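You operate a simulated robot arm through the tools that you are given. There is no shell and no other tool.

The job below is to be done with a simulated two-armed robot. You get a single attempt, and the scene is never put back.

Task
Demagnetise the silver steel block, check it on the probe pad, switch off.
Fine: the meter must show 2 gauss or less; leave the block on the pad. Set down upright: what you pick out.
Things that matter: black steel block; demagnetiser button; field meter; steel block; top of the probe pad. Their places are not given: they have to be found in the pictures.

It is judged by the outcome, as a careful person would: the job done as asked, and still so three seconds after it is handed in. It fails if anything else is knocked over, pushed out of place, dropped, spilled or broken.

Robot
Two 7-joint arms with two-finger grippers on one trunk that stands fixed in place. Base frame: the origin is at the foot of the trunk, x ahead of it, y to its left, z up. Readings come in m, degrees, newtons and seconds.
The left shoulder is at [0.024, 0.219, 1.18], the right one opposite. With the tool pointing down near the work surface each hand reaches from about 0.1 to 0.76 m from the base axis, measured 20 degrees to its own side. Payload 2.2 kg a hand.
The TCP of each hand is the grasp point between the finger pads, 0.019 m short of the fingertips. In the tool frame z runs along the fingers and y along their closing line. The gripper opens to 0.116 m; its body begins 0.07 m behind the TCP.
Orientation is told as [roll, pitch, yaw] about the base's x, y, z axes, in that order, counted from this pose: with the fingers straight down and closing along the base's y, the tool's x points along the base's -x, its y along +y and its z along -z.

Tools
- The arms move only by the tool move_arm. It takes "left_plan", "right_plan" or both (then of equal length, played together; a hand with none holds still); each is one flat list of numbers, 6 for each row, row after row: the shift along the tool's x, y, z in units of 100 mm (1.0 is 100 mm), then the turn, a rotation vector about the tool's x, y, z in units of 180 degrees (1.0 is 180 degrees). In form: [dx, dy, dz, rx, ry, rz, dx, dy, dz, rx, ry, rz, ...]. A call has 1 to 20 rows; each row is the pose to reach, as a shift and turn from the pose commanded when the call began, along the tool's axes at that moment. "left_grip" and "right_grip" are, for a hand that has rows, the closure, from 0 (fully open) to 1 (shut), set as the call begins (left out, the last holds). A call with a number of a shift or a turn outside -1 to 1 is refused whole. Each row takes 0.2 s and may step no farther than 0.05 m and 8.6 degrees from the row before; otherwise, or with a gripper value out of range, the whole call is refused. A pose out of reach is approached as far as the arm can. The call stops where the force on the tool passes 40 N (or 10 N more than at its start, if that is more) or the arm is blocked; 0.2 s more then pass. Each finger travels about 0.2035 m/s and halts on what it meets, pressing with about 29 N; the grip force reading is that of the motor and also rises with nothing between the fingers. The clock runs only during rows and for 0.2 s after the last one: add rows that repeat a pose to give the fingers time. It gives the time, the measured TCP pose, the force on the tool (base axes), the opening and the grip force at its end, in the units of the frame above (readings bear some noise), with the torque about the TCP (base axes, N m) and any sound that the robot's microphone picked up.
- Cameras (640 x 400 px; columns grow to the right, rows downward): "scene" is now at [0.1177, 0.0618, 1.3571]; the picture's right is [0.53, -0.85, 0.00], its down [-0.46, -0.29, -0.84] and it looks along [0.71, 0.45, -0.54] (base axes); focal length 370 px, centre (320, 200). "left" rides on the left gripper at [0.069, 0.015, -0.097] in its tool frame; the picture's right is [-0.21, 0.98, 0.00], its down [-0.76, -0.17, -0.63] and it looks along [-0.62, -0.14, 0.77] (tool axes); focal length 251 px, centre (320, 200). "right" rides on the right gripper at [0.069, -0.015, -0.097] in its tool frame; the picture's right is [0.21, 0.98, 0.00], its down [-0.76, 0.17, -0.63] and it looks along [-0.62, 0.14, 0.77] (tool axes); focal length 251 px, centre (320, 200).
- snapshot(camera): a new picture of that camera. No time passes.
- slide_trunk(by): moves the trunk up (or, below 0, down) by that many m; the arms and the scene camera ride with it, the base frame stays. It gives what a move gives, with no picture.
- pan_tilt(pan, tilt): turns the head with the scene camera to pan (to the left, within 80 degrees either way) and tilt (down, from -29 to 69), counted from straight ahead of the robot. It gives what a move gives.
- probe_pixels(camera, pixels): for up to 12 pixels [column, row] of the newest picture of that camera ("zoom" is the newest enlarged one), the place [x, y, z] in the base frame of the surface seen there, good to about 0.002 m, but the place of the scene camera against the robot may be out by one fixed shift of up to 0.018 m in any direction. No time passes.
- zoom(camera, box): a new picture of the part [left, top, right, bottom] of that camera's present view, enlarged. No time passes.
- sign_off(): hands the job in; it is judged then, once.

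Open the grippers and draw the arms clear of the work before you hand the job in, unless the task says otherwise.

The tools are called after ">>>" by a JSON object that holds its "api" and its "payload". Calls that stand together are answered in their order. move_arm: Moves the arms, as the interface text tells. Its arguments: {"type":"object","properties":{"left_plan":{"type":"array"},"left_grip":{"type":"number"},"right_plan":{"type":"array"},"right_grip":{"type":"number"}},"required":[]} The other tools are called the same way: slide_trunk (by) moves the trunk up or down; pan_tilt (pan, tilt) turns the head that bears the scene camera; snapshot (camera) takes a picture; probe_pixels (camera, pixels) gives the place of the surface under pixels of a picture; zoom (camera, box) takes an enlarged picture of a part of a camera's view; sign_off () hands the job in.

At the start:

```text
time_s: 0.0
left_position: [0.4219, 0.4734, 1.0909]
left_tool_rot: [-0.1, 0.1, 0.0]
left_wrist_force: [-0.2, 1.1, 0.4]
left_wrist_torque: [0.03, 0.01, 0.03]
left_gripper_width: 0.1162
left_finger_force: 0.1
right_position: [0.474, 0.0058, 1.0983]
right_tool_rot: [-0.1, 0.0, -0.1]
right_wrist_force: [0.3, -0.4, 0.5]
right_wrist_torque: [0.01, 0.0, -0.02]
right_gripper_width: 0.1161
right_finger_force: 0.0
trunk travel left (down, up): [-0.325, 0.165]
head pan, tilt (commanded): [32.2, 32.6]
```

scene: 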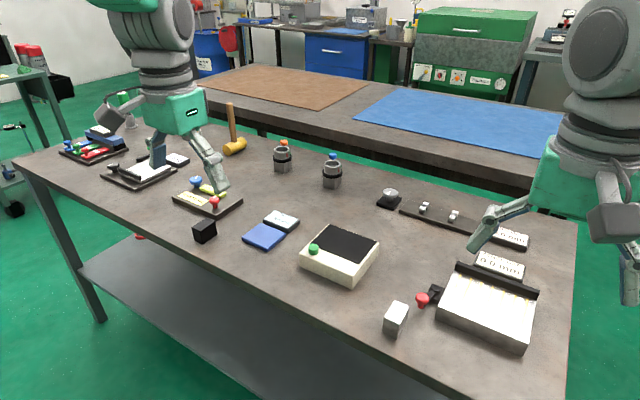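
right: 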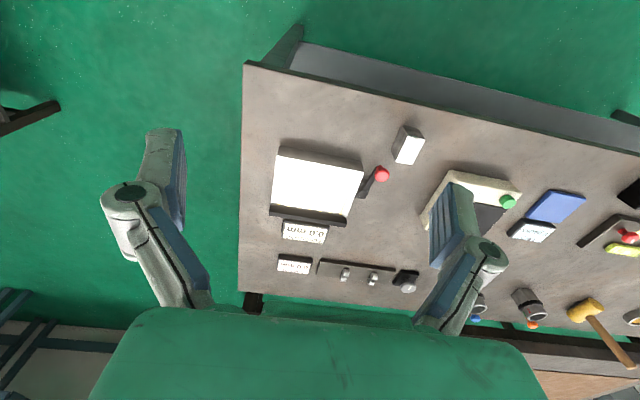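
left: 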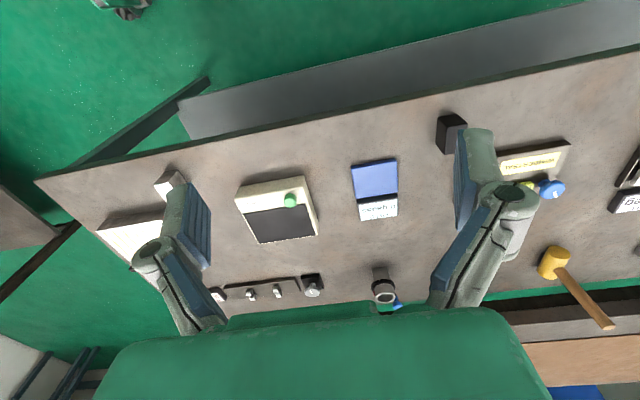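

The scene picture shows the silver block near (396,318), a cream box with a green button near (340,255) that is probably the demagnetiser, and a blue pad with a small display near (270,230). I zoom in on these to identify them.

>>> {"api": "zoom", "payload": {"camera": "scene", "box": [180, 190, 420, 340]}}

>>> {"api": "zoom", "payload": {"camera": "scene", "box": [370, 180, 610, 360]}}

>>> {"api": "zoom", "payload": {"camera": "scene", "box": [40, 100, 260, 240]}}

```text
2.67 times, centred on (300, 265) of scene
```

zoom: 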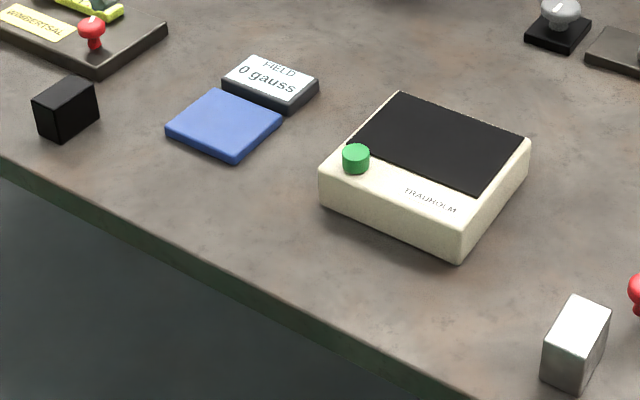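

```text
2.22 times, centred on (490, 270) of scene
```

zoom: 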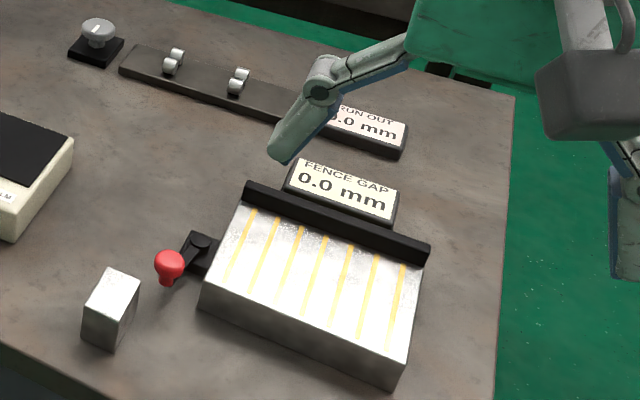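

```text
2.86 times, centred on (150, 170) of scene
```

zoom: 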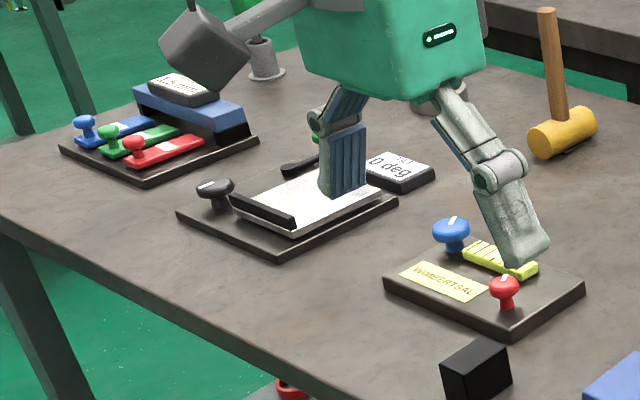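

The cream box labelled "…OLM" with a black top and green button looks like the demagnetiser, and the blue pad with the "FIELD 0 gauss" display is the probe pad and meter. I now take wrist pictures and probe the surfaces, since the scene camera may be offset.

>>> {"api": "zoom", "payload": {"camera": "left", "box": [140, 100, 460, 300]}}

>>> {"api": "probe_pixels", "payload": {"camera": "left", "pixels": [[290, 200], [280, 225], [250, 215], [255, 190], [374, 180], [376, 211], [355, 168], [395, 162], [400, 195], [357, 200], [450, 132], [170, 185]]}}

>>> {"api": "probe_pixels", "payload": {"camera": "right", "pixels": [[408, 150], [412, 130], [398, 155], [415, 160], [420, 138], [404, 128], [508, 201], [488, 215], [470, 180], [555, 205], [315, 180], [382, 174]]}}

>>> {"api": "probe_pixels", "payload": {"camera": "scene", "pixels": [[398, 308], [313, 249], [345, 243], [262, 236], [282, 221], [204, 225], [330, 265], [395, 330], [355, 300], [376, 240], [328, 226], [300, 255]]}}

```text
2.00 times, centred on (300, 200) of left
```

zoom: 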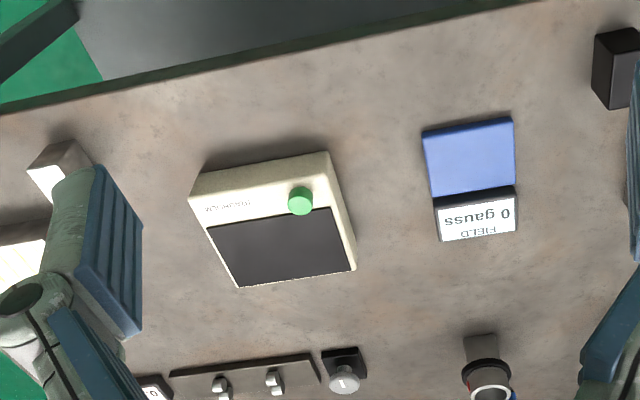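

```text
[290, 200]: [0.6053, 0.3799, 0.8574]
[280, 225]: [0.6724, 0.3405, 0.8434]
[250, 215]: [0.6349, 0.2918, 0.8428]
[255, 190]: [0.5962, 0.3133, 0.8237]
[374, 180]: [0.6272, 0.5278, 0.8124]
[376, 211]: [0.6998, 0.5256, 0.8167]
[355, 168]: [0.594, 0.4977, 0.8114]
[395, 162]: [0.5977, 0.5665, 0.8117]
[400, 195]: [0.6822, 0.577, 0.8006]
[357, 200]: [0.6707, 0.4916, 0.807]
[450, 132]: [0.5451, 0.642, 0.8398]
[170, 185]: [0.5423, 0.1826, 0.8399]
```

```text
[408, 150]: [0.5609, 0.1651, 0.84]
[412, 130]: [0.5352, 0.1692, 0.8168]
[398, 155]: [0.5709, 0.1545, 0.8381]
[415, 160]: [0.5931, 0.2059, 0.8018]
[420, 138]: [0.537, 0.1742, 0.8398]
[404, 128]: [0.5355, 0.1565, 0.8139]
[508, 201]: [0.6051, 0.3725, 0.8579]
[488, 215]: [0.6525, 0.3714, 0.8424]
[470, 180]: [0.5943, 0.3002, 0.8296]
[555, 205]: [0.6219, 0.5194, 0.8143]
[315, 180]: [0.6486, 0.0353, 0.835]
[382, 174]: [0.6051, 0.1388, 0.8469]
```

```text
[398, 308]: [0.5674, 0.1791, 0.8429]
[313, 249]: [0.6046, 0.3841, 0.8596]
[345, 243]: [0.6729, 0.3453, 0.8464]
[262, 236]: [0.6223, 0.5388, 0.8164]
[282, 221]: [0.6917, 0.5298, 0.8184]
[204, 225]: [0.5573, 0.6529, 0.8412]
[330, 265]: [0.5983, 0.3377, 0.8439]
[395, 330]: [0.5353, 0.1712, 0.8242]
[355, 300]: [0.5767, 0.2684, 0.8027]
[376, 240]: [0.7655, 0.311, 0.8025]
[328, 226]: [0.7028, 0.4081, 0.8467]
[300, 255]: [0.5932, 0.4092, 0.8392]
```

The table lies at about z 0.800 and the silver block's top at about z 0.840. I zoom the right wrist view around (408,145) to get the block's corners and orientation.

>>> {"api": "zoom", "payload": {"camera": "right", "box": [360, 110, 456, 170]}}

```text
6.67 times, centred on (408, 140) of right
```

zoom: 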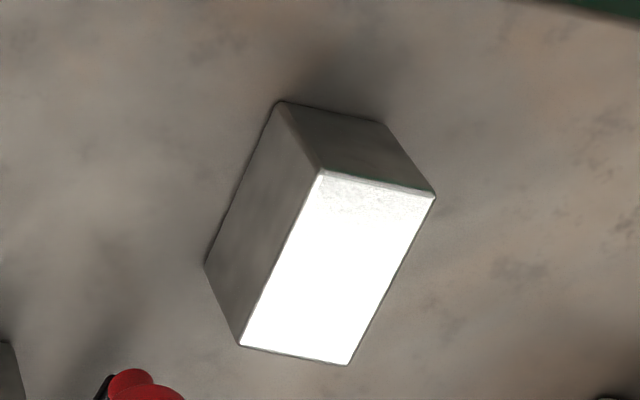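

The enlarged picture shows the block's top corners at about (321,173), (432,197), (347,362) and (243,343). I probe just inside them, plus the block's side bases.

>>> {"api": "probe_pixels", "payload": {"camera": "zoom", "pixels": [[323, 178], [427, 199], [345, 358], [247, 341], [335, 270], [282, 110], [208, 262], [385, 128], [260, 90], [195, 275]]}}

```text
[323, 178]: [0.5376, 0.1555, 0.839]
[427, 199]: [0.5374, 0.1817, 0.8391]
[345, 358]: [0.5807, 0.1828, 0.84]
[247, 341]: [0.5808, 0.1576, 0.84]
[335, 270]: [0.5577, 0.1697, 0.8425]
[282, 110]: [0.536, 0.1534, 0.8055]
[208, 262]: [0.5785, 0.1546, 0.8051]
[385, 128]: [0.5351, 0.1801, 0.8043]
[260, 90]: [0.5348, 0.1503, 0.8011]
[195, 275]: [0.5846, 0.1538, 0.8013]
```

The block occupies about x 0.536–0.582, y 0.154–0.184 and z 0.80–0.84, nearly aligned with the base axes. I clear the right arm to its own side and start the left hand, gripper closing, toward the green button near (0.605, 0.377, 0.858).

>>> {"api": "move_arm", "payload": {"left_plan": [-0.23, -0.12, 0.1, 0, 0, 0, -0.46, -0.24, 0.2, 0, 0, 0, -0.69, -0.36, 0.3, 0, 0, 0, -0.92, -0.48, 0.4, 0, 0, 0], "right_plan": [0, -0.25, 0, 0, 0, 0, 0, -0.5, 0, 0, 0, 0, 0, -0.75, 0, 0, 0, 0, 0, -1.0, 0, 0, 0, 0], "left_grip": 1}}

```text
time_s: 1.0
left_position: [0.5114, 0.4235, 1.0514]
left_tool_rot: [0.0, -0.1, 0.0]
left_wrist_force: [-1.0, -0.6, -0.2]
left_wrist_torque: [0.03, 0.04, 0.01]
left_gripper_width: 0.0
left_finger_force: 28.0
right_position: [0.4725, -0.0959, 1.0975]
right_tool_rot: [0.1, 0.0, -0.1]
right_wrist_force: [0.0, -0.5, -0.3]
right_wrist_torque: [0.02, 0.0, 0.02]
right_gripper_width: 0.1161
right_finger_force: 0.1
trunk travel left (down, up): [-0.325, 0.165]
head pan, tilt (commanded): [32.2, 32.6]
```

Both moves went as planned. I continue: the left hand goes to above the button, and the right goes farther right and back.

>>> {"api": "move_arm", "payload": {"left_plan": [-0.23, -0.12, 0.2, 0, 0, 0, -0.46, -0.24, 0.4, 0, 0, 0, -0.69, -0.36, 0.6, 0, 0, 0, -0.93, -0.46, 0.8, 0, 0, 0], "right_plan": [0.15, -0.25, 0, 0, 0, 0, 0.3, -0.5, 0, 0, 0, 0, 0.45, -0.75, 0, 0, 0, 0, 0.6, -1.0, 0, 0, 0, 0]}}

>>> {"api": "snapshot", "payload": {"camera": "left"}}

>>> {"api": "snapshot", "payload": {"camera": "scene"}}

```text
time_s: 2.0
left_position: [0.6049, 0.3768, 0.9717]
left_tool_rot: [0.1, 0.1, 0.0]
left_wrist_force: [-0.4, -0.9, -0.2]
left_wrist_torque: [-0.04, 0.04, 0.0]
left_gripper_width: 0.0
left_finger_force: 28.2
right_position: [0.4102, -0.1964, 1.0972]
right_tool_rot: [0.1, 0.0, 0.0]
right_wrist_force: [0.3, -0.7, 0.0]
right_wrist_torque: [0.01, -0.02, 0.0]
right_gripper_width: 0.116
right_finger_force: 0.1
trunk travel left (down, up): [-0.325, 0.165]
head pan, tilt (commanded): [32.2, 32.6]
```

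```text
taken
```

left: 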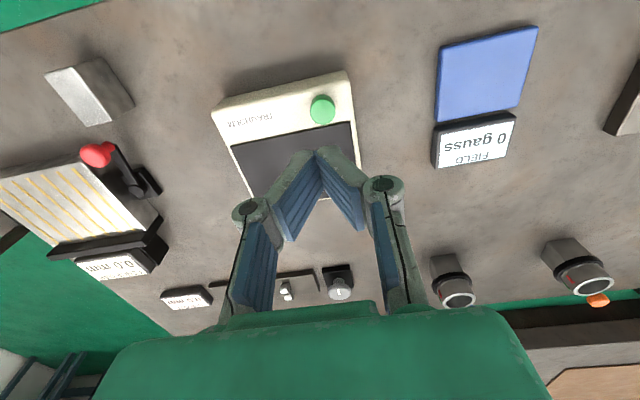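

```text
taken
```

scene: 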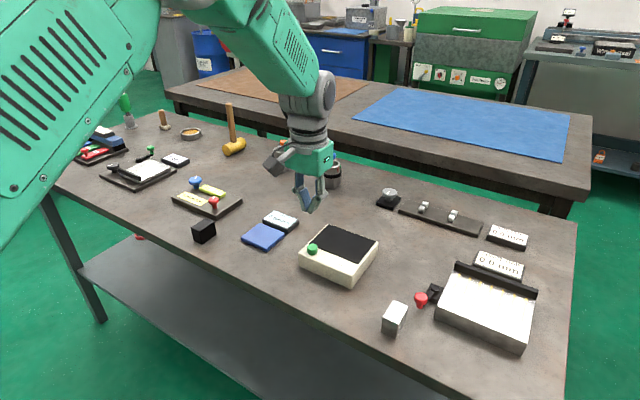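

The wrist view shows the button at (322,110) ahead of the closed fingers. I probe it and the box's edges from this closer view.

>>> {"api": "zoom", "payload": {"camera": "left", "box": [200, 60, 376, 170]}}

>>> {"api": "probe_pixels", "payload": {"camera": "left", "pixels": [[322, 108], [314, 108], [330, 108], [322, 101], [322, 114], [236, 146], [350, 125], [250, 190], [360, 160], [290, 150], [345, 80], [218, 105]]}}

>>> {"api": "probe_pixels", "payload": {"camera": "left", "pixels": [[487, 75], [445, 50], [533, 30], [440, 118], [515, 103], [474, 140], [440, 160], [515, 118], [80, 85], [50, 75], [100, 62], [90, 120]]}}

```text
3.64 times, centred on (288, 115) of left
```

zoom: 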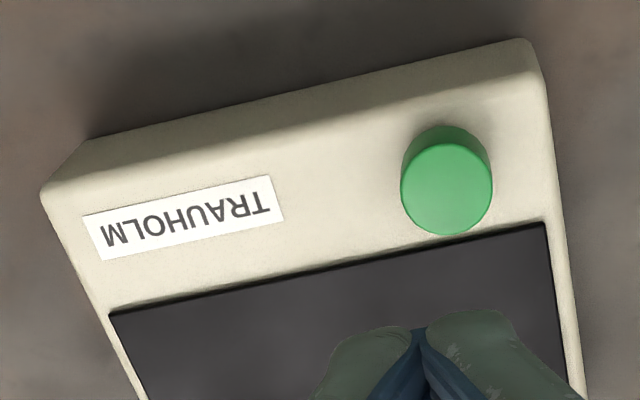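

```text
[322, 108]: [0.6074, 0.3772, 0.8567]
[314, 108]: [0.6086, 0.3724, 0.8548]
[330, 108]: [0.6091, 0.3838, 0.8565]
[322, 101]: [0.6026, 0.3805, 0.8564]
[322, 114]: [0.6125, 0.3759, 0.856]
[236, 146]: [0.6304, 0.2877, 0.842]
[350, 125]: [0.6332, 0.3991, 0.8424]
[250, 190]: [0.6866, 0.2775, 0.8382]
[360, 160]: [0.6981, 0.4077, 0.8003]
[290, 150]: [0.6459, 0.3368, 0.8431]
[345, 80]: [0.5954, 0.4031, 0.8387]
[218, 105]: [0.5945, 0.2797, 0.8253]
```

```text
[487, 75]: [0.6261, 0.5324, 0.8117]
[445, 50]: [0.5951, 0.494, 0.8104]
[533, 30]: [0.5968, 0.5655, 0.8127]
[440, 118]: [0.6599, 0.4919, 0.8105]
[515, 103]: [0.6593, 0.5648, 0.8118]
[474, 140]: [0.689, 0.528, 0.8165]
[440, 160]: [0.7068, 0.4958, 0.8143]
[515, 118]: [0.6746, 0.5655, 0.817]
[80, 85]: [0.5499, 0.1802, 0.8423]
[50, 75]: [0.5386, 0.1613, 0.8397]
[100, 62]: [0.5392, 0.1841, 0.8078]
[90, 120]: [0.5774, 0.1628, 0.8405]
```

The button's centre is at about (0.608, 0.378) with its top at z 0.857; the black plate spans x 0.628–0.705, y 0.287–0.40. I lower the closed fingertips to about 9 mm above the button.

>>> {"api": "move_arm", "payload": {"left_plan": [-0.03, 0.01, 0.22, 0, 0, 0, -0.03, 0.01, 0.44, 0, 0, 0, -0.03, 0.01, 0.66, 0, 0, 0, -0.03, 0.01, 0.87, 0, 0, 0]}}

>>> {"api": "snapshot", "payload": {"camera": "left"}}

>>> {"api": "zoom", "payload": {"camera": "scene", "box": [240, 170, 440, 300]}}

```text
time_s: 3.0
left_position: [0.608, 0.3789, 0.8848]
left_tool_rot: [0.0, -0.1, 0.0]
left_wrist_force: [-0.2, 0.0, 0.0]
left_wrist_torque: [0.02, 0.0, 0.04]
left_gripper_width: 0.0001
left_finger_force: 29.0
right_position: [0.4121, -0.1951, 1.0979]
right_tool_rot: [0.0, 0.0, 0.0]
right_wrist_force: [0.0, -0.7, 0.6]
right_wrist_torque: [0.03, -0.01, -0.02]
right_gripper_width: 0.1161
right_finger_force: 0.2
trunk travel left (down, up): [-0.325, 0.165]
head pan, tilt (commanded): [32.2, 32.6]
```

```text
taken
```

left: 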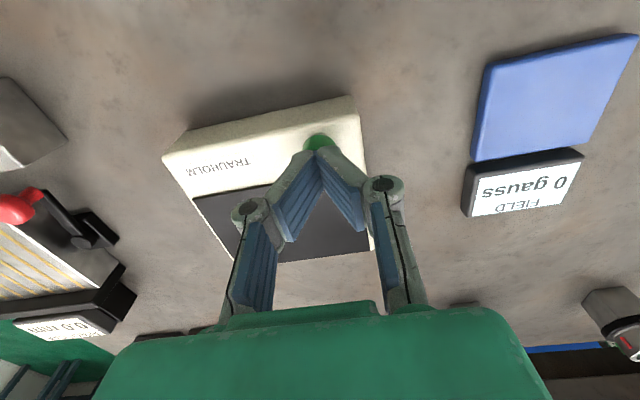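

```text
3.08 times, centred on (340, 235) of scene
```

zoom: 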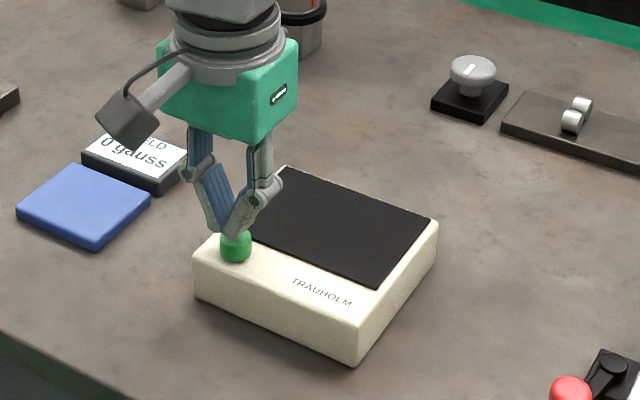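

The closed fingertips are right over the green button. I press gently in small steps, watching force and sound.

>>> {"api": "move_arm", "payload": {"left_plan": [0, 0, 0.04, 0, 0, 0, 0, 0, 0.08, 0, 0, 0, 0, 0, 0.1, 0, 0, 0, 0, 0, 0.12, 0, 0, 0]}}

```text
time_s: 4.0
left_position: [0.6078, 0.3785, 0.8734]
left_tool_rot: [0.0, 0.0, -0.1]
left_wrist_force: [-0.7, -0.1, 0.9]
left_wrist_torque: [0.02, 0.02, 0.0]
left_gripper_width: 0.0062
left_finger_force: 29.0
right_position: [0.4106, -0.1962, 1.098]
right_tool_rot: [0.0, -0.1, 0.0]
right_wrist_force: [0.5, 0.4, -0.3]
right_wrist_torque: [0.03, 0.03, -0.03]
right_gripper_width: 0.1163
right_finger_force: 0.0
trunk travel left (down, up): [-0.325, 0.165]
head pan, tilt (commanded): [32.2, 32.6]
```

The gripper opened to 6 mm while pressing with little force on the tool, so I look at what the fingertips are doing.

>>> {"api": "zoom", "payload": {"camera": "left", "box": [200, 80, 440, 230]}}

>>> {"api": "zoom", "payload": {"camera": "scene", "box": [270, 190, 390, 270]}}

```text
2.67 times, centred on (320, 155) of left
```

zoom: 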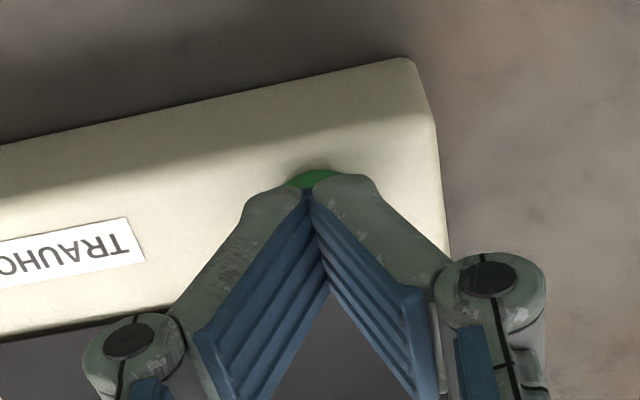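

```text
5.00 times, centred on (330, 230) of scene
```

zoom: 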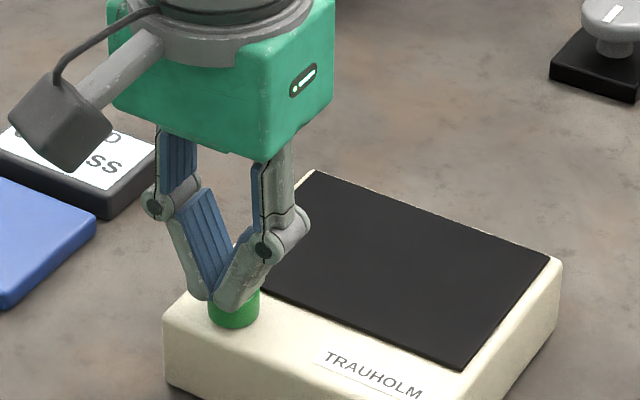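

The fingertips rest on the button, which has not visibly moved yet. I push 3 mm more in small steps.

>>> {"api": "move_arm", "payload": {"left_plan": [0, 0, 0.01, 0, 0, 0, 0, 0, 0.02, 0, 0, 0, 0, 0, 0.03, 0, 0, 0]}}

>>> {"api": "zoom", "payload": {"camera": "scene", "box": [270, 190, 390, 270]}}

```text
time_s: 4.8
left_position: [0.6079, 0.3796, 0.8716]
left_tool_rot: [0.1, -0.1, 0.0]
left_wrist_force: [0.3, -0.1, 2.3]
left_wrist_torque: [-0.02, 0.0, 0.0]
left_gripper_width: 0.0056
left_finger_force: 28.5
right_position: [0.4107, -0.1964, 1.0986]
right_tool_rot: [0.0, -0.1, 0.0]
right_wrist_force: [0.5, 1.1, 0.4]
right_wrist_torque: [-0.01, 0.01, 0.01]
right_gripper_width: 0.1162
right_finger_force: 0.1
trunk travel left (down, up): [-0.325, 0.165]
head pan, tilt (commanded): [32.2, 32.6]
heard: click
```

```text
5.00 times, centred on (330, 230) of scene
```

zoom: 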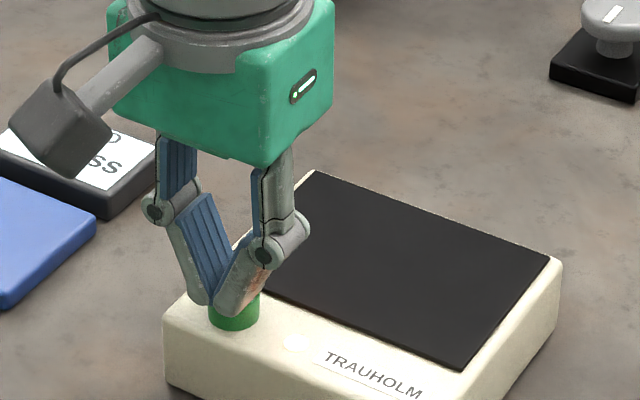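

A click was heard and a light spot shows near (297,342) in the enlarged picture, so the demagnetiser seems to be on. I lift straight up and look.

>>> {"api": "move_arm", "payload": {"left_plan": [0, 0, -0.05, 0, 0, 0, 0, 0, -0.15, 0, 0, 0, 0, 0, -0.45, 0, 0, 0, 0, 0, -0.8, 0, 0, 0]}}

>>> {"api": "snapshot", "payload": {"camera": "left"}}

>>> {"api": "zoom", "payload": {"camera": "scene", "box": [240, 190, 420, 300]}}

```text
time_s: 5.8
left_position: [0.6068, 0.3782, 0.9517]
left_tool_rot: [0.0, 0.0, 0.0]
left_wrist_force: [0.0, 0.2, -0.3]
left_wrist_torque: [0.0, -0.04, -0.01]
left_gripper_width: 0.0
left_finger_force: 28.4
right_position: [0.4092, -0.1957, 1.0985]
right_tool_rot: [0.0, -0.1, 0.1]
right_wrist_force: [-0.1, 0.2, 0.0]
right_wrist_torque: [-0.03, -0.02, 0.02]
right_gripper_width: 0.1161
right_finger_force: 0.0
trunk travel left (down, up): [-0.325, 0.165]
head pan, tilt (commanded): [32.2, 32.6]
```

```text
taken
```

left: 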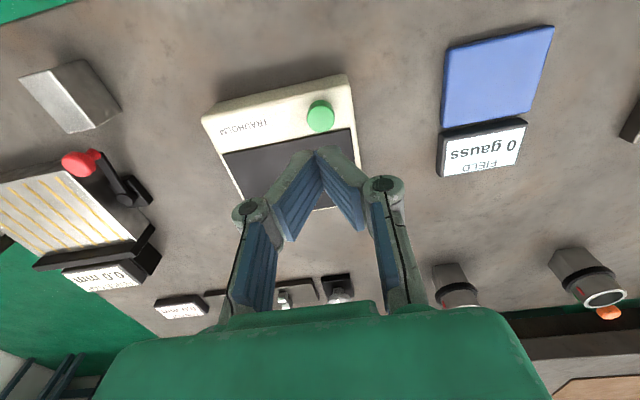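

```text
3.56 times, centred on (330, 245) of scene
```

zoom: 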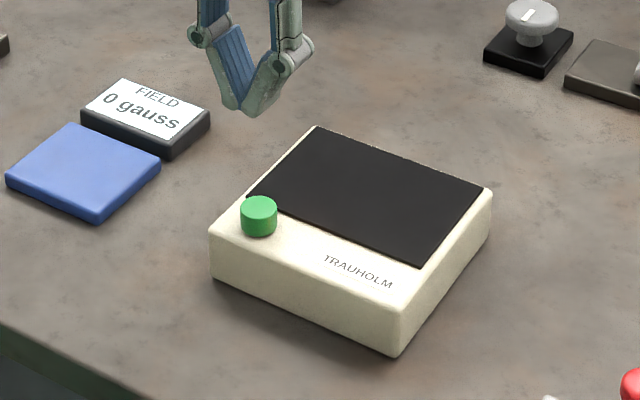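

The bright spot is no longer obvious, so I zoom on the same spot to see whether there is a lamp and whether the machine is still on.

>>> {"api": "zoom", "payload": {"camera": "scene", "box": [270, 190, 390, 270]}}

>>> {"api": "zoom", "payload": {"camera": "scene", "box": [300, 235, 360, 275]}}

>>> {"api": "zoom", "payload": {"camera": "left", "box": [200, 70, 360, 170]}}

```text
5.00 times, centred on (330, 230) of scene
```

zoom: 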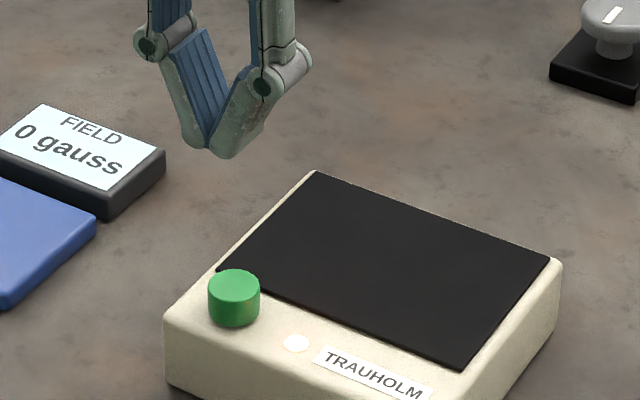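

```text
10.00 times, centred on (330, 255) of scene
```

zoom: 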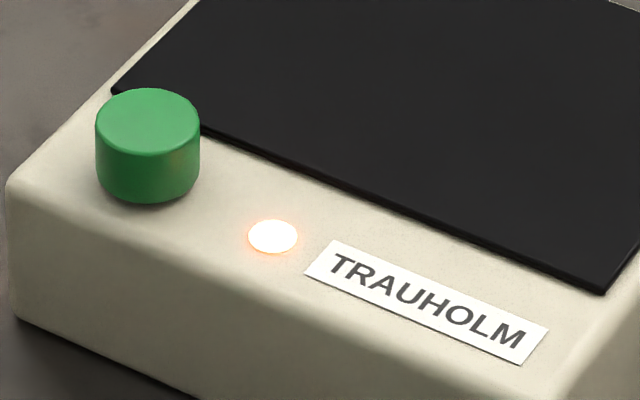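

```text
4.00 times, centred on (280, 120) of left
```

zoom: 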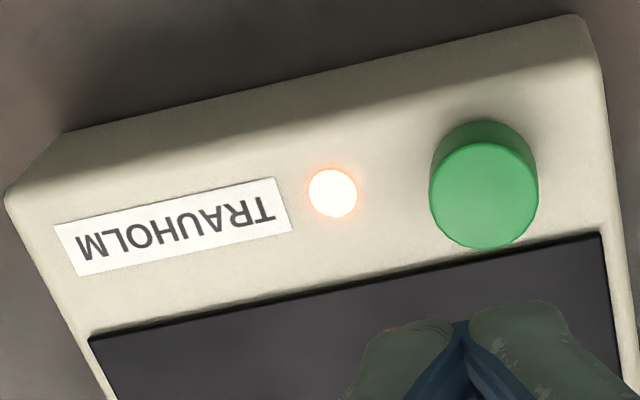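

The lamp glows, so the demagnetiser latches on with one press. Now I open the left gripper and travel at height to the silver block near (0.559, 0.169).

>>> {"api": "move_arm", "payload": {"left_plan": [0.06, -0.25, 0, 0, 0, 0, 0.12, -0.5, 0, 0, 0, 0, 0.18, -0.75, 0, 0, 0, 0, 0.24, -1.0, 0, 0, 0, 0], "left_grip": 0.3}}

>>> {"api": "move_arm", "payload": {"left_plan": [0.06, -0.25, 0, 0, 0, 0, 0.12, -0.5, 0, 0, 0, 0, 0.18, -0.75, 0, 0, 0, 0, 0.24, -1.0, 0, 0, 0, 0]}}

>>> {"api": "snapshot", "payload": {"camera": "left"}}

>>> {"api": "snapshot", "payload": {"camera": "scene"}}

```text
time_s: 6.8
left_position: [0.582, 0.276, 0.9521]
left_tool_rot: [0.2, -0.1, 0.0]
left_wrist_force: [0.1, 0.3, -0.7]
left_wrist_torque: [0.01, -0.01, -0.01]
left_gripper_width: 0.081
left_finger_force: 0.2
right_position: [0.4098, -0.1973, 1.0971]
right_tool_rot: [0.1, -0.2, 0.0]
right_wrist_force: [0.2, -0.5, 0.2]
right_wrist_torque: [0.04, -0.01, 0.02]
right_gripper_width: 0.1158
right_finger_force: 0.0
trunk travel left (down, up): [-0.325, 0.165]
head pan, tilt (commanded): [32.2, 32.6]
```

```text
time_s: 7.8
left_position: [0.5585, 0.1759, 0.952]
left_tool_rot: [0.1, -0.1, 0.0]
left_wrist_force: [0.4, 0.1, 0.8]
left_wrist_torque: [0.03, 0.01, 0.0]
left_gripper_width: 0.0816
left_finger_force: 0.0
right_position: [0.4108, -0.1983, 1.098]
right_tool_rot: [0.2, 0.0, 0.0]
right_wrist_force: [0.4, -0.5, -0.3]
right_wrist_torque: [-0.03, 0.0, 0.01]
right_gripper_width: 0.116
right_finger_force: 0.1
trunk travel left (down, up): [-0.325, 0.165]
head pan, tilt (commanded): [32.2, 32.6]
```

```text
taken
```

left: 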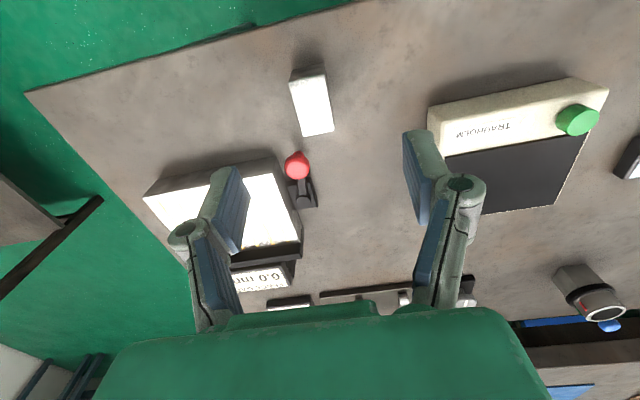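

```text
taken
```

scene: 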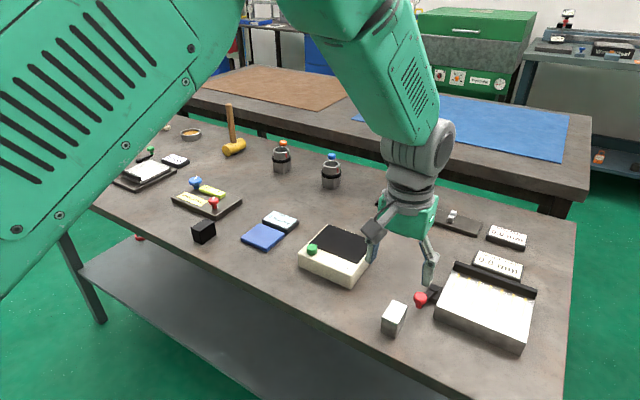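

The wrist view shows the block at (312,100) and the red lever ball at (297,165). I probe the block's top corners and the ball from here.

>>> {"api": "zoom", "payload": {"camera": "left", "box": [272, 50, 352, 200]}}

>>> {"api": "probe_pixels", "payload": {"camera": "left", "pixels": [[291, 84], [325, 77], [304, 135], [332, 130], [312, 105], [297, 158], [297, 172], [286, 165], [307, 165]]}}

```text
2.67 times, centred on (312, 125) of left
```

zoom: 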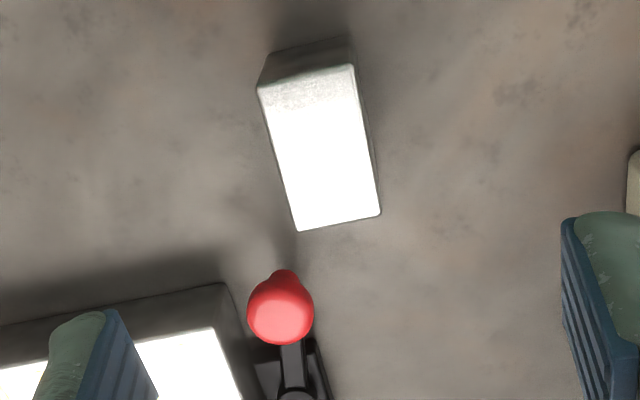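

```text
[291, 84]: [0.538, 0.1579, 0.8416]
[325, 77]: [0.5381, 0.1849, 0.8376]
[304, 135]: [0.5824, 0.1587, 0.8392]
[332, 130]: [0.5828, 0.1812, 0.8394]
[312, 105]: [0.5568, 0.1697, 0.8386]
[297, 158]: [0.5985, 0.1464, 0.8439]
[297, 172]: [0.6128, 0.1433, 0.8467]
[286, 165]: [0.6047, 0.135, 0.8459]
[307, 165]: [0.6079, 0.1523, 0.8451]
```

The block's centre is at about (0.560, 0.170) with sides aligned to the base axes, and the lever ball sits at x ≥ 0.593, clear of the fingers. I centre the hand on the block and descend 90 mm.

>>> {"api": "move_arm", "payload": {"left_plan": [0.01, -0.06, 0.1, 0, 0, 0, 0.01, -0.06, 0.35, 0, 0, 0, 0.01, -0.06, 0.6, 0, 0, 0, 0.01, -0.06, 0.8, 0, 0, 0, 0.01, -0.06, 0.9, 0, 0, 0]}}

>>> {"api": "snapshot", "payload": {"camera": "left"}}

>>> {"api": "zoom", "payload": {"camera": "scene", "box": [340, 230, 480, 350]}}

```text
time_s: 9.0
left_position: [0.5583, 0.1712, 0.8614]
left_tool_rot: [0.1, -0.2, -0.1]
left_wrist_force: [1.1, 1.3, 0.0]
left_wrist_torque: [0.0, 0.0, -0.02]
left_gripper_width: 0.0811
left_finger_force: 0.0
right_position: [0.4099, -0.1966, 1.0978]
right_tool_rot: [0.1, -0.1, 0.0]
right_wrist_force: [-0.2, -0.3, 0.6]
right_wrist_torque: [0.01, -0.01, -0.02]
right_gripper_width: 0.1158
right_finger_force: 0.0
trunk travel left (down, up): [-0.325, 0.165]
head pan, tilt (commanded): [32.2, 32.6]
```

```text
taken
```

left: 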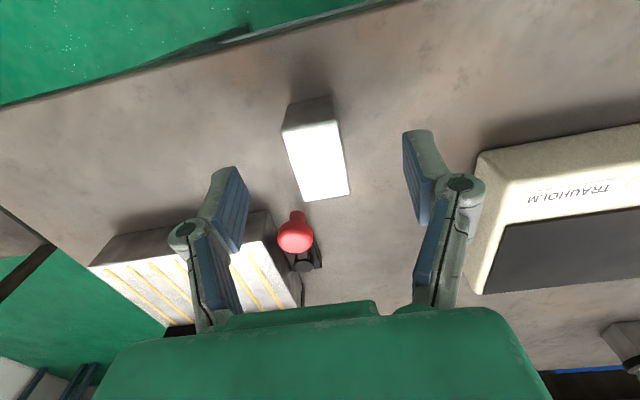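

```text
3.33 times, centred on (410, 290) of scene
```

zoom: 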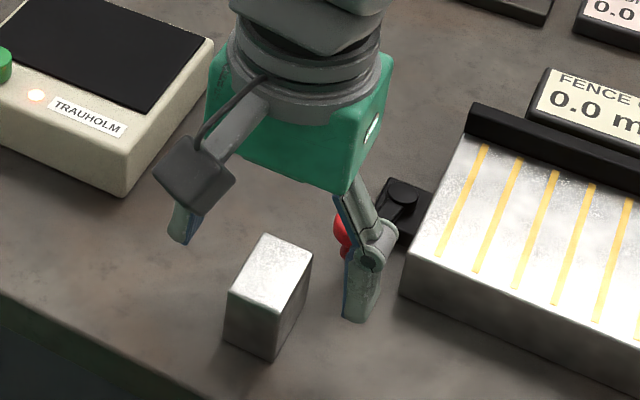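

The fingers straddle the block, and the lamp is still lit. I descend the last 35 mm with a check on force.

>>> {"api": "move_arm", "payload": {"left_plan": [0.01, -0.01, 0.12, 0, 0, 0, 0.01, -0.01, 0.24, 0, 0, 0, 0.01, -0.01, 0.35, 0, 0, 0]}}

>>> {"api": "zoom", "payload": {"camera": "scene", "box": [340, 230, 480, 350]}}

>>> {"api": "snapshot", "payload": {"camera": "left"}}

```text
time_s: 9.8
left_position: [0.5572, 0.1711, 0.8277]
left_tool_rot: [0.1, -0.1, 0.1]
left_wrist_force: [0.0, -0.8, -0.2]
left_wrist_torque: [-0.03, -0.01, 0.01]
left_gripper_width: 0.0812
left_finger_force: 0.0
right_position: [0.4104, -0.1974, 1.0984]
right_tool_rot: [0.1, -0.1, 0.0]
right_wrist_force: [0.5, -0.3, -0.6]
right_wrist_torque: [0.0, -0.01, 0.02]
right_gripper_width: 0.1157
right_finger_force: 0.1
trunk travel left (down, up): [-0.325, 0.165]
head pan, tilt (commanded): [32.2, 32.6]
```

```text
3.33 times, centred on (410, 290) of scene
```

zoom: 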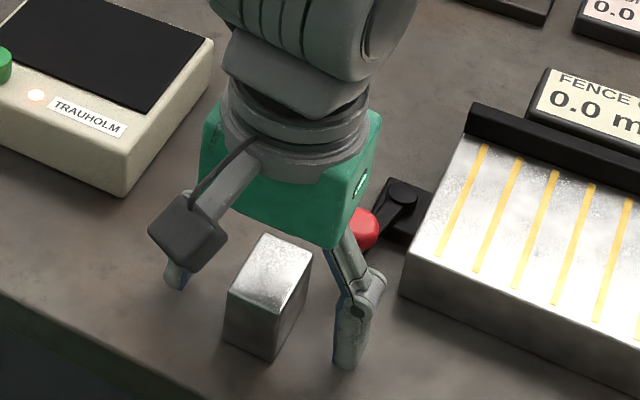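

```text
taken
```

left: 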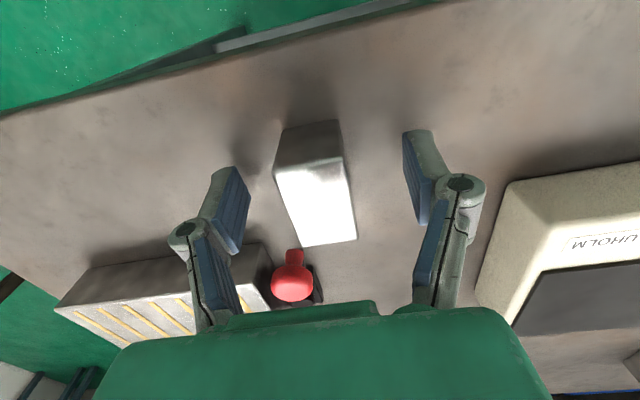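

The fingers straddle the block with no contact and the lever ball is clear. I close the gripper, holding still for the fingers to settle.

>>> {"api": "move_arm", "payload": {"left_plan": [0, 0, 0, 0, 0, 0, 0, 0, 0, 0, 0, 0, 0, 0, 0, 0, 0, 0], "left_grip": 1}}

>>> {"api": "zoom", "payload": {"camera": "scene", "box": [340, 230, 480, 350]}}

>>> {"api": "snapshot", "payload": {"camera": "left"}}

```text
time_s: 10.6
left_position: [0.5579, 0.1695, 0.8266]
left_tool_rot: [0.1, -0.1, 0.0]
left_wrist_force: [0.0, -0.5, -0.2]
left_wrist_torque: [-0.02, -0.1, 0.01]
left_gripper_width: 0.0308
left_finger_force: 28.5
right_position: [0.4108, -0.1973, 1.0986]
right_tool_rot: [0.1, -0.1, 0.1]
right_wrist_force: [0.2, -0.2, 0.4]
right_wrist_torque: [0.01, 0.01, 0.0]
right_gripper_width: 0.116
right_finger_force: 0.0
trunk travel left (down, up): [-0.325, 0.165]
head pan, tilt (commanded): [32.2, 32.6]
```

```text
3.33 times, centred on (410, 290) of scene
```

zoom: 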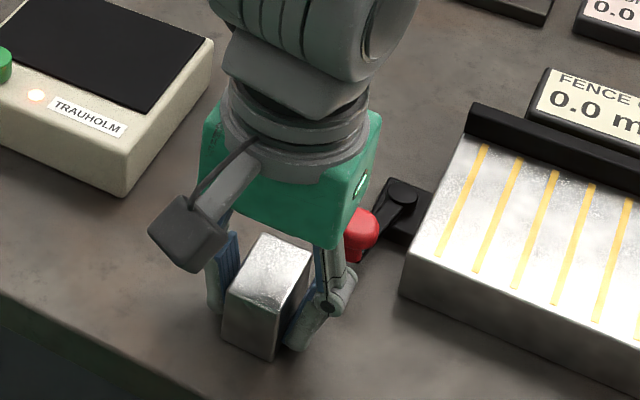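

```text
taken
```

left: 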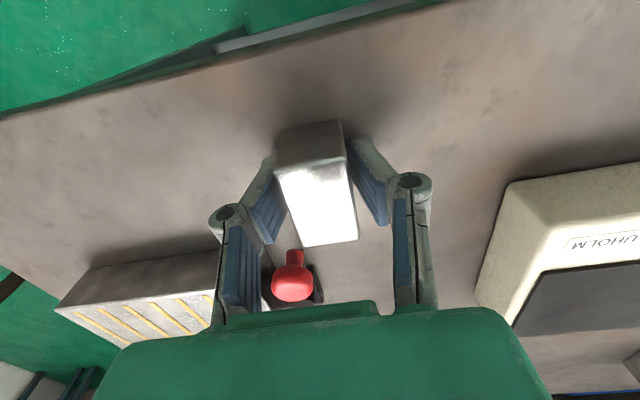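

The block is gripped at 30.8 mm width. I lift it straight up slowly, 90 mm, and check the hold.

>>> {"api": "move_arm", "payload": {"left_plan": [0, 0, -0.05, 0, 0, 0, 0, 0, -0.15, 0, 0, 0, 0, 0, -0.3, 0, 0, 0, 0, 0, -0.5, 0, 0, 0, 0, 0, -0.7, 0, 0, 0, 0, 0, -0.9, 0, 0, 0]}}

>>> {"api": "snapshot", "payload": {"camera": "left"}}

>>> {"api": "snapshot", "payload": {"camera": "scene"}}

```text
time_s: 12.0
left_position: [0.5555, 0.1712, 0.9159]
left_tool_rot: [0.1, -0.1, 0.0]
left_wrist_force: [-0.1, 0.4, -4.1]
left_wrist_torque: [0.0, 0.01, -0.03]
left_gripper_width: 0.031
left_finger_force: 28.7
right_position: [0.41, -0.1973, 1.0985]
right_tool_rot: [0.1, -0.1, 0.0]
right_wrist_force: [0.7, -0.7, 0.4]
right_wrist_torque: [0.0, -0.02, 0.0]
right_gripper_width: 0.116
right_finger_force: 0.0
trunk travel left (down, up): [-0.325, 0.165]
head pan, tilt (commanded): [32.2, 32.6]
```

```text
taken
```

left: 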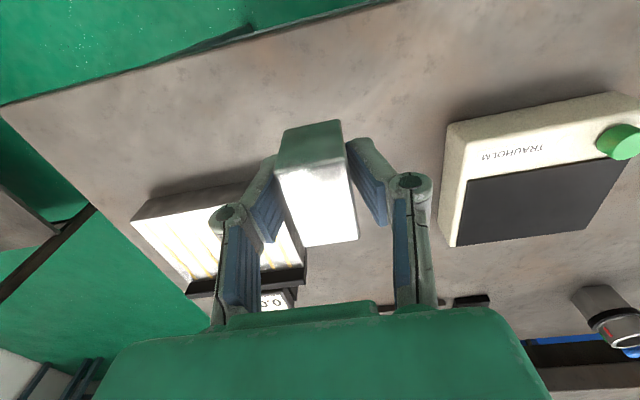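

```text
taken
```

scene: 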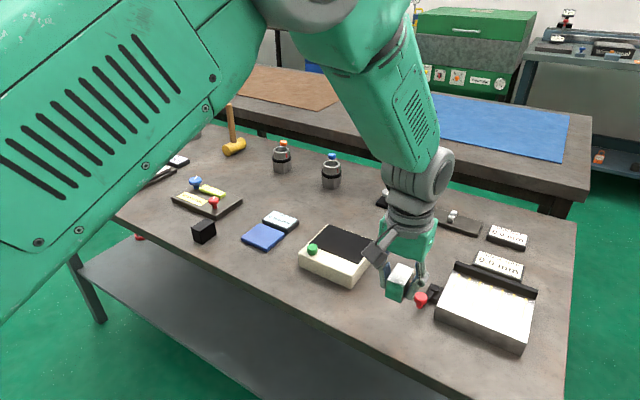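

The block is held firmly (about 4 N weight). I carry it at height toward the black plate's centre near (0.667, 0.344).

>>> {"api": "move_arm", "payload": {"left_plan": [-0.1, 0.15, -0.1, 0, 0, 0, -0.2, 0.32, -0.15, 0, 0, 0, -0.31, 0.5, -0.15, 0, 0, 0, -0.42, 0.68, -0.15, 0, 0, 0, -0.53, 0.86, -0.15, 0, 0, 0]}}

>>> {"api": "move_arm", "payload": {"left_plan": [-0.11, 0.17, 0, 0, 0, 0, -0.22, 0.34, 0, 0, 0, 0, -0.33, 0.51, 0, 0, 0, 0, -0.44, 0.68, 0, 0, 0, 0, -0.55, 0.85, 0, 0, 0, 0]}}

>>> {"api": "snapshot", "payload": {"camera": "left"}}

>>> {"api": "zoom", "payload": {"camera": "scene", "box": [240, 170, 440, 300]}}

```text
time_s: 13.2
left_position: [0.6107, 0.2581, 0.931]
left_tool_rot: [0.0, 0.1, 0.0]
left_wrist_force: [-0.6, 0.2, -3.6]
left_wrist_torque: [-0.01, 0.02, 0.02]
left_gripper_width: 0.0306
left_finger_force: 29.4
right_position: [0.4114, -0.1952, 1.0988]
right_tool_rot: [0.0, 0.0, 0.0]
right_wrist_force: [1.3, 0.6, 0.4]
right_wrist_torque: [-0.02, 0.0, 0.01]
right_gripper_width: 0.1161
right_finger_force: 0.0
trunk travel left (down, up): [-0.325, 0.165]
head pan, tilt (commanded): [32.2, 32.6]
```

```text
time_s: 14.4
left_position: [0.667, 0.3439, 0.9301]
left_tool_rot: [-0.1, 0.0, -0.1]
left_wrist_force: [0.1, -0.2, -5.1]
left_wrist_torque: [-0.02, 0.02, 0.01]
left_gripper_width: 0.0311
left_finger_force: 28.6
right_position: [0.4117, -0.1943, 1.0978]
right_tool_rot: [0.0, 0.0, 0.0]
right_wrist_force: [-0.1, 0.5, 0.5]
right_wrist_torque: [-0.01, -0.03, -0.02]
right_gripper_width: 0.1158
right_finger_force: 0.1
trunk travel left (down, up): [-0.325, 0.165]
head pan, tilt (commanded): [32.2, 32.6]
```

```text
taken
```

left: 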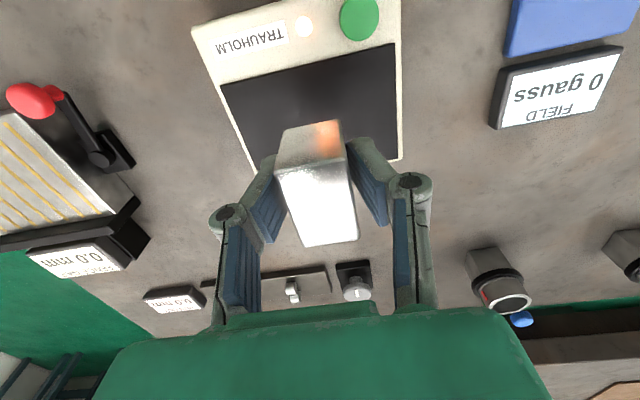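

```text
3.08 times, centred on (340, 235) of scene
```

zoom: 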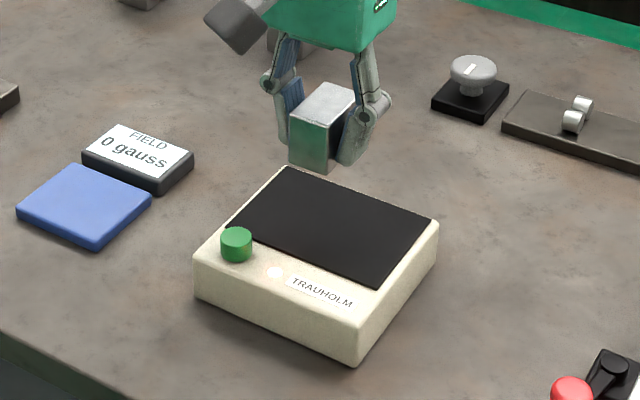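

The block hovers over the plate with the lamp lit. I lower it to about 2 mm above the plate.

>>> {"api": "move_arm", "payload": {"left_plan": [0.02, 0, 0.1, 0, 0, 0, 0.02, 0, 0.2, 0, 0, 0, 0.02, 0, 0.3, 0, 0, 0, 0.02, 0, 0.4, 0, 0, 0, 0.02, 0, 0.5, 0, 0, 0, 0.02, 0, 0.55, 0, 0, 0, 0.02, 0, 0.575, 0, 0, 0]}}

>>> {"api": "zoom", "payload": {"camera": "scene", "box": [280, 190, 400, 270]}}

>>> {"api": "snapshot", "payload": {"camera": "left"}}

```text
time_s: 16.0
left_position: [0.6638, 0.3424, 0.8721]
left_tool_rot: [0.0, 0.0, -0.1]
left_wrist_force: [-0.1, -0.2, -4.2]
left_wrist_torque: [0.02, 0.05, 0.0]
left_gripper_width: 0.0306
left_finger_force: 29.6
right_position: [0.4111, -0.1962, 1.0986]
right_tool_rot: [0.0, -0.2, 0.1]
right_wrist_force: [0.7, 0.3, -0.3]
right_wrist_torque: [0.0, 0.04, -0.02]
right_gripper_width: 0.1162
right_finger_force: 0.0
trunk travel left (down, up): [-0.325, 0.165]
head pan, tilt (commanded): [32.2, 32.6]
```

```text
5.00 times, centred on (340, 230) of scene
```

zoom: 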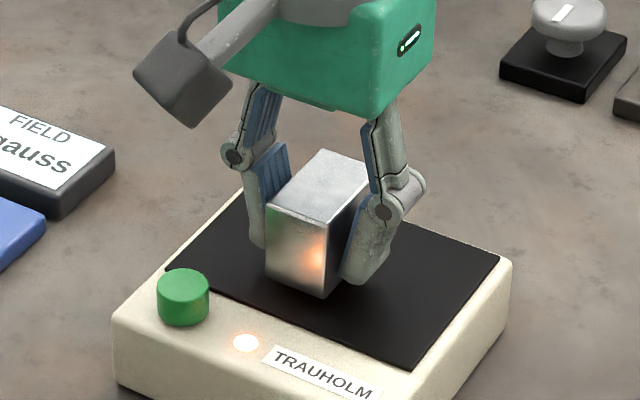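

```text
taken
```

left: 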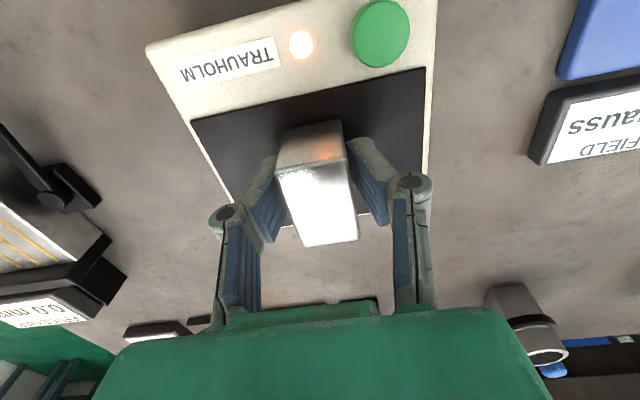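

The block is 2 mm above the plate with the lamp lit. After a one-second dwell I start a slow, steady withdrawal straight up, at about 7 mm/s.

>>> {"api": "move_arm", "payload": {"left_plan": [0, 0, 0, 0, 0, 0, 0, 0, 0, 0, 0, 0, 0, 0, 0, 0, 0, 0, 0, 0, 0, 0, 0, 0, 0, 0, 0, 0, 0, 0, 0, 0, -0.01, 0, 0, 0, 0, 0, -0.02, 0, 0, 0, 0, 0, -0.03, 0, 0, 0, 0, 0, -0.04, 0, 0, 0, 0, 0, -0.05, 0, 0, 0, 0, 0, -0.06, 0, 0, 0, 0, 0, -0.07, 0, 0, 0, 0, 0, -0.08, 0, 0, 0, 0, 0, -0.09, 0, 0, 0, 0, 0, -0.1, 0, 0, 0, 0, 0, -0.11, 0, 0, 0, 0, 0, -0.12, 0, 0, 0, 0, 0, -0.13, 0, 0, 0, 0, 0, -0.14, 0, 0, 0, 0, 0, -0.15, 0, 0, 0]}}

>>> {"api": "move_arm", "payload": {"left_plan": [0, 0, -0.015, 0, 0, 0, 0, 0, -0.03, 0, 0, 0, 0, 0, -0.045, 0, 0, 0, 0, 0, -0.06, 0, 0, 0, 0, 0, -0.075, 0, 0, 0, 0, 0, -0.09, 0, 0, 0, 0, 0, -0.105, 0, 0, 0, 0, 0, -0.12, 0, 0, 0, 0, 0, -0.135, 0, 0, 0, 0, 0, -0.15, 0, 0, 0, 0, 0, -0.165, 0, 0, 0, 0, 0, -0.18, 0, 0, 0, 0, 0, -0.195, 0, 0, 0, 0, 0, -0.21, 0, 0, 0, 0, 0, -0.225, 0, 0, 0, 0, 0, -0.24, 0, 0, 0, 0, 0, -0.255, 0, 0, 0, 0, 0, -0.27, 0, 0, 0, 0, 0, -0.285, 0, 0, 0, 0, 0, -0.3, 0, 0, 0]}}

>>> {"api": "move_arm", "payload": {"left_plan": [0, 0, -0.015, 0, 0, 0, 0, 0, -0.03, 0, 0, 0, 0, 0, -0.045, 0, 0, 0, 0, 0, -0.06, 0, 0, 0, 0, 0, -0.075, 0, 0, 0, 0, 0, -0.09, 0, 0, 0, 0, 0, -0.105, 0, 0, 0, 0, 0, -0.12, 0, 0, 0, 0, 0, -0.135, 0, 0, 0, 0, 0, -0.15, 0, 0, 0, 0, 0, -0.165, 0, 0, 0, 0, 0, -0.18, 0, 0, 0, 0, 0, -0.195, 0, 0, 0, 0, 0, -0.21, 0, 0, 0, 0, 0, -0.225, 0, 0, 0, 0, 0, -0.24, 0, 0, 0, 0, 0, -0.255, 0, 0, 0, 0, 0, -0.27, 0, 0, 0, 0, 0, -0.285, 0, 0, 0, 0, 0, -0.3, 0, 0, 0]}}

>>> {"api": "move_arm", "payload": {"left_plan": [0, 0, -0.02, 0, 0, 0, 0, 0, -0.04, 0, 0, 0, 0, 0, -0.06, 0, 0, 0, 0, 0, -0.08, 0, 0, 0, 0, 0, -0.1, 0, 0, 0, 0, 0, -0.12, 0, 0, 0, 0, 0, -0.14, 0, 0, 0, 0, 0, -0.16, 0, 0, 0, 0, 0, -0.18, 0, 0, 0, 0, 0, -0.2, 0, 0, 0, 0, 0, -0.22, 0, 0, 0, 0, 0, -0.24, 0, 0, 0, 0, 0, -0.26, 0, 0, 0, 0, 0, -0.28, 0, 0, 0, 0, 0, -0.3, 0, 0, 0, 0, 0, -0.32, 0, 0, 0, 0, 0, -0.34, 0, 0, 0, 0, 0, -0.36, 0, 0, 0, 0, 0, -0.38, 0, 0, 0, 0, 0, -0.4, 0, 0, 0]}}

```text
time_s: 20.2
left_position: [0.664, 0.3428, 0.8888]
left_tool_rot: [-0.1, -0.1, 0.0]
left_wrist_force: [0.6, 0.1, -5.1]
left_wrist_torque: [0.04, 0.0, 0.0]
left_gripper_width: 0.0309
left_finger_force: 29.0
right_position: [0.4106, -0.1954, 1.0982]
right_tool_rot: [-0.1, 0.0, 0.0]
right_wrist_force: [0.2, -0.8, -0.1]
right_wrist_torque: [0.0, 0.02, -0.01]
right_gripper_width: 0.1159
right_finger_force: 0.1
trunk travel left (down, up): [-0.325, 0.165]
head pan, tilt (commanded): [32.2, 32.6]
```

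```text
time_s: 24.4
left_position: [0.6628, 0.343, 0.9183]
left_tool_rot: [0.1, -0.1, 0.0]
left_wrist_force: [-0.6, -0.1, -4.0]
left_wrist_torque: [-0.02, 0.0, 0.03]
left_gripper_width: 0.0308
left_finger_force: 29.1
right_position: [0.4113, -0.1957, 1.0981]
right_tool_rot: [0.0, -0.1, -0.1]
right_wrist_force: [0.2, 0.8, 0.3]
right_wrist_torque: [0.03, 0.0, 0.01]
right_gripper_width: 0.1158
right_finger_force: 0.1
trunk travel left (down, up): [-0.325, 0.165]
head pan, tilt (commanded): [32.2, 32.6]
```

```text
time_s: 28.6
left_position: [0.6637, 0.3422, 0.9489]
left_tool_rot: [0.0, 0.0, 0.0]
left_wrist_force: [-0.8, 0.0, -4.9]
left_wrist_torque: [0.02, 0.0, 0.0]
left_gripper_width: 0.0308
left_finger_force: 28.5
right_position: [0.4123, -0.1953, 1.0978]
right_tool_rot: [0.0, -0.1, 0.1]
right_wrist_force: [0.3, 0.5, 0.1]
right_wrist_torque: [0.02, 0.01, 0.0]
right_gripper_width: 0.1161
right_finger_force: 0.1
trunk travel left (down, up): [-0.325, 0.165]
head pan, tilt (commanded): [32.2, 32.6]
```

```text
time_s: 32.8
left_position: [0.6644, 0.3431, 0.9873]
left_tool_rot: [0.0, 0.1, 0.0]
left_wrist_force: [0.6, -0.4, -3.9]
left_wrist_torque: [-0.01, 0.02, 0.0]
left_gripper_width: 0.0309
left_finger_force: 29.5
right_position: [0.4107, -0.1956, 1.0979]
right_tool_rot: [0.0, -0.1, 0.0]
right_wrist_force: [0.0, 1.5, -0.8]
right_wrist_torque: [0.01, 0.0, -0.04]
right_gripper_width: 0.1161
right_finger_force: 0.0
trunk travel left (down, up): [-0.325, 0.165]
head pan, tilt (commanded): [32.2, 32.6]
```

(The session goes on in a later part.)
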